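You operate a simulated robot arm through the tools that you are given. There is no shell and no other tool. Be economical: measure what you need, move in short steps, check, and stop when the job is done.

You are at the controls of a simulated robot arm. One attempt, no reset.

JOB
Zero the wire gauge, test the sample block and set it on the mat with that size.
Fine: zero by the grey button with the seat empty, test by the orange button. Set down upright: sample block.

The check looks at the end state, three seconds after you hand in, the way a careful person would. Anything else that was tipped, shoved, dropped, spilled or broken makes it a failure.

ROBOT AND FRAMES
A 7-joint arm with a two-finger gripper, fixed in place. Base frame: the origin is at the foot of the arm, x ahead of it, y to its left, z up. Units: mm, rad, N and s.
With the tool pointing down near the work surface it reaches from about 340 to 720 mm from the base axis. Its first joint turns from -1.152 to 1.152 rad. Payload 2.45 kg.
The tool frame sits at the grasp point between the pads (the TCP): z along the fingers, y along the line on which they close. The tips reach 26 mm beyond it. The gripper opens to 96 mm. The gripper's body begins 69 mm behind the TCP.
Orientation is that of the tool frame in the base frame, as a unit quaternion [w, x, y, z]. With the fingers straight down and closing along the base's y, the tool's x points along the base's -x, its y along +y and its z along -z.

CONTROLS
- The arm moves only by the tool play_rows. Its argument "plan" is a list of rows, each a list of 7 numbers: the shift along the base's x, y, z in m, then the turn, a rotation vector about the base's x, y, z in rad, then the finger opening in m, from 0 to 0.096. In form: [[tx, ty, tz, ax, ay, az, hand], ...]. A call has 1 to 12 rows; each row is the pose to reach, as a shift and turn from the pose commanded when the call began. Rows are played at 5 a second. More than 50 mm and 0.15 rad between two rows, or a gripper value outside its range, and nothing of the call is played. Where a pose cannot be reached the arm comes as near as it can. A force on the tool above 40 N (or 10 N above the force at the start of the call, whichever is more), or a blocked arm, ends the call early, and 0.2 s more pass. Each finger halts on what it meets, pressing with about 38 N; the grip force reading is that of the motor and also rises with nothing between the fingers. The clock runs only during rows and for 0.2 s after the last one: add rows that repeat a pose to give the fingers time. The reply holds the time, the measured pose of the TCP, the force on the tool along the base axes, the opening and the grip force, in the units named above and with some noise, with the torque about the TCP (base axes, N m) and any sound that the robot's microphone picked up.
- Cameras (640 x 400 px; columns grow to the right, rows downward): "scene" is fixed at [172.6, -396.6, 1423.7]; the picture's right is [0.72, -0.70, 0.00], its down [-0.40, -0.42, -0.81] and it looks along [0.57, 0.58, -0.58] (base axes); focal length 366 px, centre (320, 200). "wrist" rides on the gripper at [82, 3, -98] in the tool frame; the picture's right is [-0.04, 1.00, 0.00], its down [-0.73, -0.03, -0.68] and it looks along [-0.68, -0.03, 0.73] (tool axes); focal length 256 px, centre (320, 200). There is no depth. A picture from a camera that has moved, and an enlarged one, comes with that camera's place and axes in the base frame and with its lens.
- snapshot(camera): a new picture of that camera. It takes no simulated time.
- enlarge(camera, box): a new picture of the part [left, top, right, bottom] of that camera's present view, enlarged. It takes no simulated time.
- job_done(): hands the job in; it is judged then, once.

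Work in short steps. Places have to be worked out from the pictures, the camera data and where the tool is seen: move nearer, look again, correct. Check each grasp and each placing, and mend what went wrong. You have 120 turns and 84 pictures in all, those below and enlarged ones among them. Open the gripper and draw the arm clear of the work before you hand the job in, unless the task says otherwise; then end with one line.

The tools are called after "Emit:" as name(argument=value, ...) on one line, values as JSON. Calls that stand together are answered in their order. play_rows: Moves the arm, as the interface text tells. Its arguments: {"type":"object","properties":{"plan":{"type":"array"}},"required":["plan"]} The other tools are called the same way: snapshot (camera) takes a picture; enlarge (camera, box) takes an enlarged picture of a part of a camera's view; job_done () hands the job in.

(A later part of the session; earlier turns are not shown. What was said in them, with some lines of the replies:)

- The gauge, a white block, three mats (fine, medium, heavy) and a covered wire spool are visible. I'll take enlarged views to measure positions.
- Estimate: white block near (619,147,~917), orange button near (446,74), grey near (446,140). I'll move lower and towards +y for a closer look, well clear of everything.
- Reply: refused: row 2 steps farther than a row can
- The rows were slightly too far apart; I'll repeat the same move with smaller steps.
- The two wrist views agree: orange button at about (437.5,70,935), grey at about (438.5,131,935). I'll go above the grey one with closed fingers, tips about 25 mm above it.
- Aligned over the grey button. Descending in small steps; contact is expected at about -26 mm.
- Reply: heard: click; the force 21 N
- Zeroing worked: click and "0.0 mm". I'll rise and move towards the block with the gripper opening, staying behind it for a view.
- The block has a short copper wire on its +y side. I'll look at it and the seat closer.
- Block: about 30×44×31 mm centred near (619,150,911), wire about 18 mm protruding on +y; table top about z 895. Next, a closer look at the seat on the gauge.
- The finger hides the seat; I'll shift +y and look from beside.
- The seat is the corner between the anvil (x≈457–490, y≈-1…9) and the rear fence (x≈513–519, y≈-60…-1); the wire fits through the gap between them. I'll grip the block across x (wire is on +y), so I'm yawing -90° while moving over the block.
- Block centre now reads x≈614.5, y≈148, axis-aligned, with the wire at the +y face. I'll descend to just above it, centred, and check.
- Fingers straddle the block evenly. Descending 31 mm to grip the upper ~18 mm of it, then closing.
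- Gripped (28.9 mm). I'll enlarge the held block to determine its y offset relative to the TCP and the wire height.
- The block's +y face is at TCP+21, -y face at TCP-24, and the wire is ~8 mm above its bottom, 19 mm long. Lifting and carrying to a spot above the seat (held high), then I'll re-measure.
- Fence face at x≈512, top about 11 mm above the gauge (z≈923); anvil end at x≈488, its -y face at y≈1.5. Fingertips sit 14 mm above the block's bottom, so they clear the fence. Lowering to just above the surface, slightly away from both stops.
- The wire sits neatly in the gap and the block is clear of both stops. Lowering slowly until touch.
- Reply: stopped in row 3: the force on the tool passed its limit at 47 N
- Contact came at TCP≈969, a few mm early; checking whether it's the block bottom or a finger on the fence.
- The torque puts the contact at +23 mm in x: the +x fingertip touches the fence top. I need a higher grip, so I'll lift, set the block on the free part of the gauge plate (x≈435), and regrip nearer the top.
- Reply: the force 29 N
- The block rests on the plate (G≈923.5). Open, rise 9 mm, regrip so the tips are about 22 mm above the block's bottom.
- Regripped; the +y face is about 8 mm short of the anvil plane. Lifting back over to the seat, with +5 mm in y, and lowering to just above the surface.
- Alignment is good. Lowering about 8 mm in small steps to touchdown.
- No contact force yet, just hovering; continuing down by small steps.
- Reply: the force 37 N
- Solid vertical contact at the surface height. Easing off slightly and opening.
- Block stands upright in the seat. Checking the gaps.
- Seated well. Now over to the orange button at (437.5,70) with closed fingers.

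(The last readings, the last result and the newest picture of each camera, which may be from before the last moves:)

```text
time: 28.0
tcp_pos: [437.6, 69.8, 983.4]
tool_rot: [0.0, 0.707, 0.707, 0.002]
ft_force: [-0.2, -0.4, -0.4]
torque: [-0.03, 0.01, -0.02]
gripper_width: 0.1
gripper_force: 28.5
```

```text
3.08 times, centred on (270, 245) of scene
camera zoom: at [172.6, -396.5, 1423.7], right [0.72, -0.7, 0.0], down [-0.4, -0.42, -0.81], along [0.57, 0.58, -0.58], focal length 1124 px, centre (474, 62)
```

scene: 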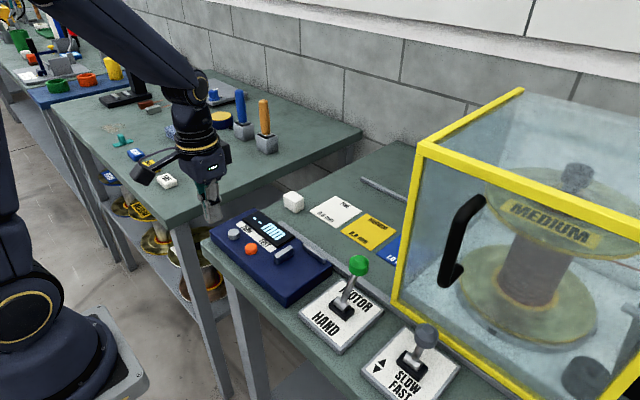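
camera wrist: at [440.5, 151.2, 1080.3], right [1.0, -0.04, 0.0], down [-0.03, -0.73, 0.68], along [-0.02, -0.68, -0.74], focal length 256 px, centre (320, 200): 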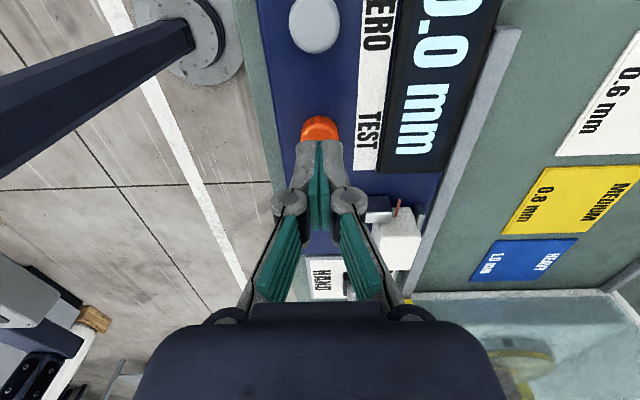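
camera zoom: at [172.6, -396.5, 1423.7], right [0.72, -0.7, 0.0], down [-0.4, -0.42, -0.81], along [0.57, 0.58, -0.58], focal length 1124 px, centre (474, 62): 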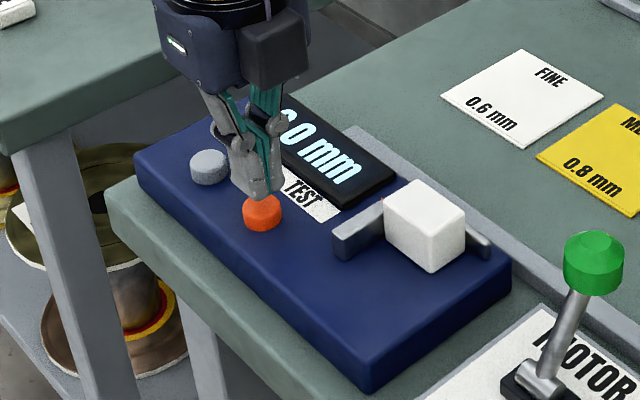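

Aligned over the orange button; pressing down the same way as before.

Emit:
play_rows(plan=[[0, 0, -0.012, 0, 0, 0, 0], [0, 0, -0.018, 0, 0, 0, 0], [0, 0, -0.021, 0, 0, 0, 0], [0, 0, -0.023, 0, 0, 0, 0], [0, 0, -0.025, 0, 0, 0, 0], [0, 0, -0.026, 0, 0, 0, 0]])

Emit:
enlarge(camera="scene", box=[200, 180, 340, 310])

```text
time: 29.4
tcp_pos: [437.9, 69.4, 957.4]
tool_rot: [0.001, 0.707, 0.707, 0.002]
ft_force: [-2.9, 0.8, 18.5]
torque: [0.06, 0.1, -0.01]
gripper_width: 6.1
gripper_force: 28.1
heard: click
```

```text
3.08 times, centred on (270, 245) of scene
camera zoom: at [172.3, -396.6, 1423.7], right [0.72, -0.7, 0.0], down [-0.4, -0.42, -0.81], along [0.57, 0.58, -0.58], focal length 1124 px, centre (474, 62)
```

zoom: 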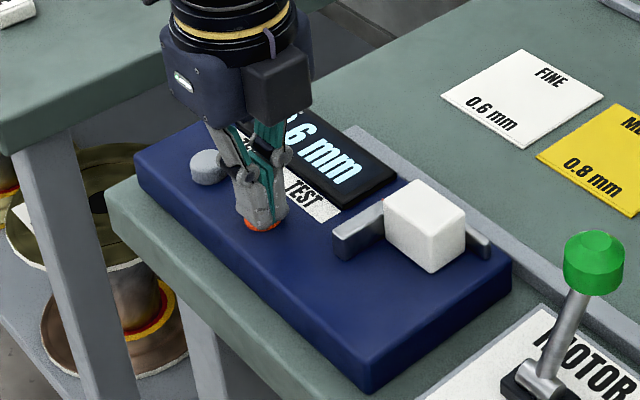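

A click and a reading ending in "6 mm". I'll rise, return above the block with the gripper opening, and read the display fully.

Emit:
play_rows(plan=[[0, 0, 0.04, 0, 0, 0, 0], [0, 0, 0.085, 0, 0, 0, 0.02], [0.02, -0.035, 0.085, 0, 0, 0, 0.04], [0.04, -0.065, 0.085, 0, 0, 0, 0.05], [0.057, -0.0915, 0.085, 0, 0, 0, 0.05], [0.057, -0.0915, 0.06, 0, 0, 0, 0.05], [0.057, -0.0915, 0.06, 0, 0, 0, 0.05]])

Emit:
enlarge(camera="scene", box=[200, 180, 340, 310])

Emit:
snapshot(camera="wrist")

```text
time: 31.0
tcp_pos: [495.1, -23.9, 1018.2]
tool_rot: [0.0, 0.707, 0.707, 0.001]
ft_force: [-0.2, 0.7, 0.3]
torque: [0.0, -0.04, 0.03]
gripper_width: 49.8
gripper_force: 0.2
```

```text
3.08 times, centred on (270, 245) of scene
camera zoom: at [172.6, -396.6, 1423.7], right [0.72, -0.7, 0.0], down [-0.4, -0.42, -0.81], along [0.57, 0.58, -0.58], focal length 1124 px, centre (474, 62)
```

zoom: 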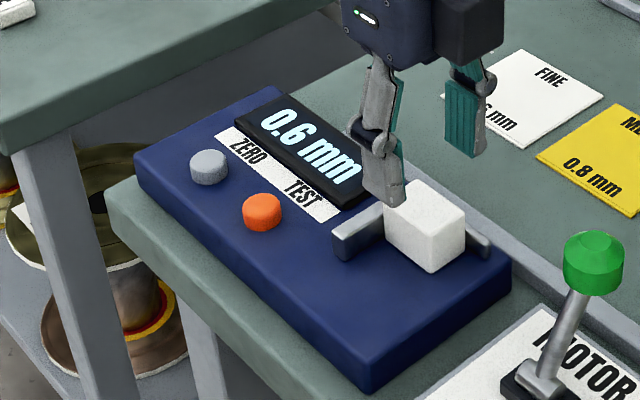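

```text
38 pictures are left
camera wrist: at [497.6, 59.2, 1115.5], right [1.0, -0.04, 0.0], down [-0.03, -0.73, 0.68], along [-0.03, -0.68, -0.74], focal length 256 px, centre (320, 200)
```

wrist: 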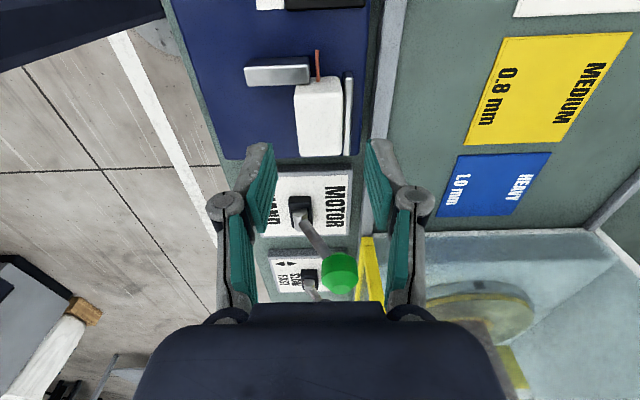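

Display reads 0.6 mm → FINE (white) mat. Descending to grip the block again, tips just above the fence.

Emit:
play_rows(plan=[[0, 0, -0.025, 0, 0, 0, 0.05], [0, 0, -0.0465, 0, 0, 0, 0.05], [0, 0, -0.0465, 0, 0, 0, 0.05], [0, 0, -0.0465, 0, 0, 0, 0.02], [0, 0, -0.0465, 0, 0, 0, 0.02], [0, 0, -0.0465, 0, 0, 0, 0.02], [0, 0, -0.0465, 0, 0, 0, 0.02]])

Emit:
enlarge(camera="wrist", box=[240, 60, 400, 220])

```text
time: 32.6
tcp_pos: [493.2, -23.1, 969.7]
tool_rot: [0.001, 0.707, 0.708, 0.002]
ft_force: [0.8, -0.7, -0.1]
torque: [-0.03, -0.01, 0.01]
gripper_width: 28.7
gripper_force: 37.7
```

```text
2.50 times, centred on (320, 140) of wrist
camera zoom: at [497.6, 59.7, 1068.0], right [1.0, -0.04, 0.0], down [-0.03, -0.73, 0.68], along [-0.03, -0.68, -0.74], focal length 640 px, centre (320, 350)
```

zoom: 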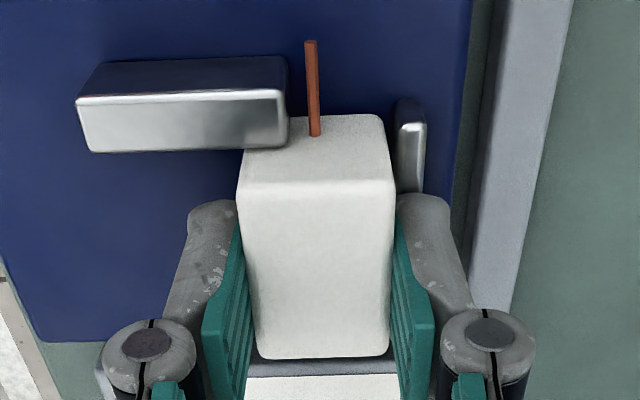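

Gripped. FINE mat works out as x≈629–720, y≈22–112, centre about (674,67). Lifting straight up, then carrying there.

Emit:
play_rows(plan=[[0, 0, 0.03, 0, 0, 0, 0.02], [0, 0, 0.065, 0, 0, 0, 0.02], [0.035, 0.015, 0.065, 0, 0, 0, 0.02], [0.075, 0.035, 0.065, 0, 0, 0, 0.02], [0.115, 0.055, 0.065, 0, 0, 0, 0.02], [0.15, 0.075, 0.065, 0, 0, 0, 0.02], [0.178, 0.091, 0.065, 0, 0, 0, 0.02], [0.178, 0.091, 0.03, 0, 0, 0, 0.02], [0.178, 0.091, 0.03, 0, 0, 0, 0.02]])

Emit:
snapshot(camera="wrist")

Emit:
enlarge(camera="scene", box=[240, 130, 420, 280])

```text
time: 34.6
tcp_pos: [671.8, 67.7, 999.9]
tool_rot: [0.001, 0.706, 0.708, 0.002]
ft_force: [-0.2, -0.8, 0.1]
torque: [-0.01, 0.0, 0.02]
gripper_width: 28.6
gripper_force: 37.7
```

```text
36 pictures are left
camera wrist: at [675.5, 150.3, 1098.1], right [1.0, -0.04, 0.0], down [-0.03, -0.73, 0.68], along [-0.03, -0.68, -0.74], focal length 256 px, centre (320, 200)
```

wrist: 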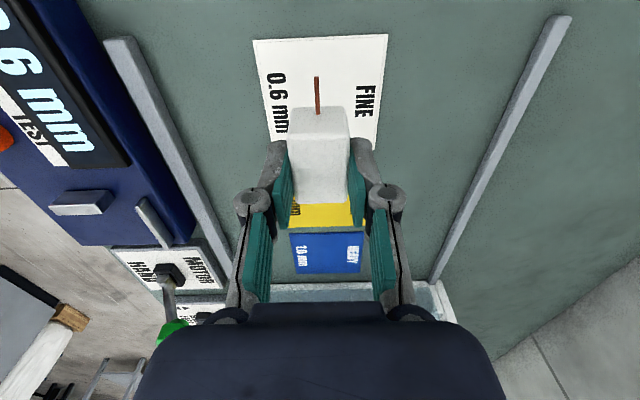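

```text
2.67 times, centred on (330, 205) of scene
camera zoom: at [172.6, -396.5, 1423.7], right [0.72, -0.7, 0.0], down [-0.4, -0.42, -0.81], along [0.57, 0.58, -0.58], focal length 975 px, centre (293, 187)
```

zoom: 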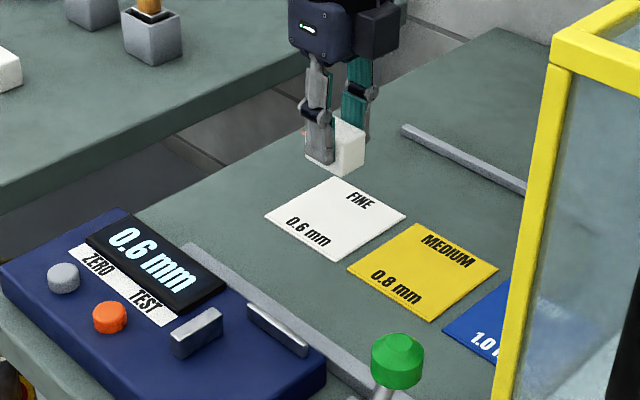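

The mat centre reads (674,68), so the block is directly over it. Lowering to just above the mat, then slowly to contact.

Emit:
play_rows(plan=[[0.001, 0.001, -0.025, 0, 0, 0, 0.02], [0.001, 0.001, -0.045, 0, 0, 0, 0.02], [0.001, 0.001, -0.051, 0, 0, 0, 0.02], [0.001, 0.001, -0.053, 0, 0, 0, 0.02], [0.001, 0.001, -0.0545, 0, 0, 0, 0.02], [0.001, 0.001, -0.0555, 0, 0, 0, 0.02], [0.001, 0.001, -0.0565, 0, 0, 0, 0.02], [0.001, 0.001, -0.0575, 0, 0, 0, 0.02]])

Emit:
enlarge(camera="scene", box=[280, 150, 400, 260])

```text
time: 36.4
tcp_pos: [673.7, 68.4, 943.7]
tool_rot: [0.0, 0.707, 0.707, 0.002]
ft_force: [-0.7, 0.6, -0.2]
torque: [0.0, -0.02, 0.02]
gripper_width: 28.7
gripper_force: 38.2
```

```text
3.64 times, centred on (340, 205) of scene
camera zoom: at [172.6, -396.6, 1423.7], right [0.72, -0.7, 0.0], down [-0.4, -0.42, -0.81], along [0.57, 0.58, -0.58], focal length 1329 px, centre (247, 182)
```

zoom: 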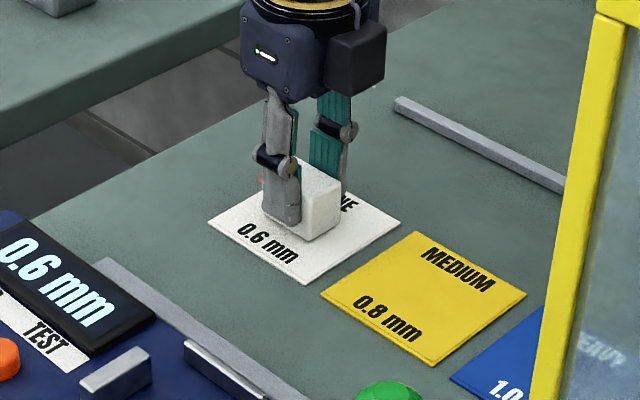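

No contact yet; continuing down in 1 mm steps.

Emit:
play_rows(plan=[[0, 0, -0.001, 0, 0, 0, 0.02], [0, 0, -0.002, 0, 0, 0, 0.02], [0, 0, -0.003, 0, 0, 0, 0.02]])

```text
time: 37.2
tcp_pos: [673.6, 70.8, 942.2]
tool_rot: [0.001, 0.707, 0.707, 0.002]
ft_force: [-3.1, -0.5, 10.0]
torque: [-0.01, 0.16, 0.0]
gripper_width: 29.1
gripper_force: 38.0
```

Touching the mat (10 N). Opening and withdrawing straight up.

Emit:
play_rows(plan=[[0, 0, 0.0005, 0, 0, 0, 0.03], [0, 0, 0.0005, 0, 0, 0, 0.045], [0, 0, 0.0005, 0, 0, 0, 0.05], [0, 0, 0.02, 0, 0, 0, 0.06], [0, 0, 0.06, 0, 0, 0, 0.06], [0, 0, 0.1, 0, 0, 0, 0.06], [-0.02, 0.03, 0.13, 0, 0, 0, 0.06], [-0.05, 0.06, 0.15, 0, 0, 0, 0.06], [-0.05, 0.06, 0.15, 0, 0, 0, 0.06]])

Emit:
snapshot(camera="wrist")

Emit:
snapshot(camera="scene")

Emit:
enlarge(camera="scene", box=[220, 160, 400, 290])

```text
time: 39.2
tcp_pos: [624.1, 129.7, 1090.9]
tool_rot: [0.001, 0.707, 0.707, 0.002]
ft_force: [0.7, -0.1, 0.6]
torque: [0.05, 0.0, 0.01]
gripper_width: 60.1
gripper_force: 0.0
```

```text
33 pictures are left
camera wrist: at [625.7, 211.7, 1189.1], right [1.0, -0.04, 0.0], down [-0.03, -0.73, 0.68], along [-0.03, -0.68, -0.74], focal length 256 px, centre (320, 200)
```

wrist: 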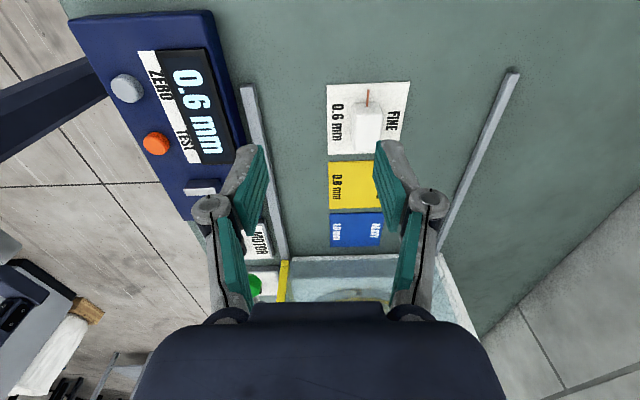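

```text
32 pictures are left
```

scene: 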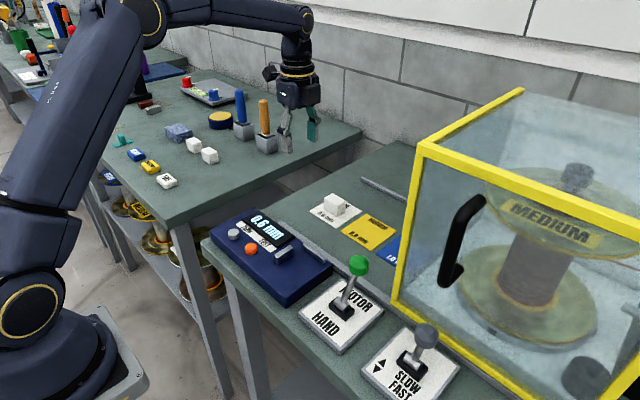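

```text
3.08 times, centred on (310, 225) of scene
camera zoom: at [172.6, -396.5, 1423.7], right [0.72, -0.7, 0.0], down [-0.4, -0.42, -0.81], along [0.57, 0.58, -0.58], focal length 1124 px, centre (351, 123)
```

zoom: 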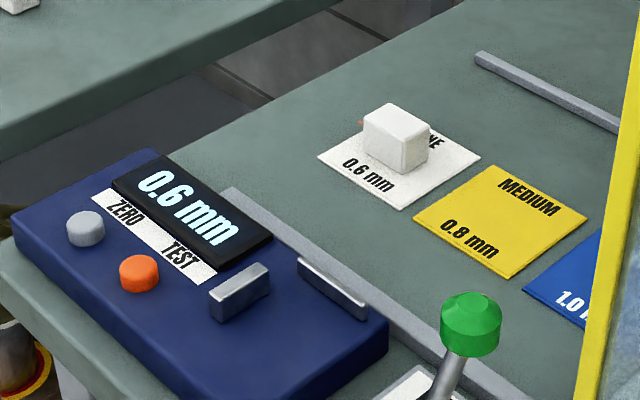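

The block stands upright on the FINE 0.6 mm mat, the gauge shows 0.6 mm, and nothing else is disturbed. The arm is clear, so I'm handing in.

Emit:
job_done()

```text
The job is handed in.
```

The gauge was zeroed with the seat empty. The sample block tested at 0.6 mm and now stands upright on the FINE (0.6 mm) mat, with the gripper open and the arm clear.
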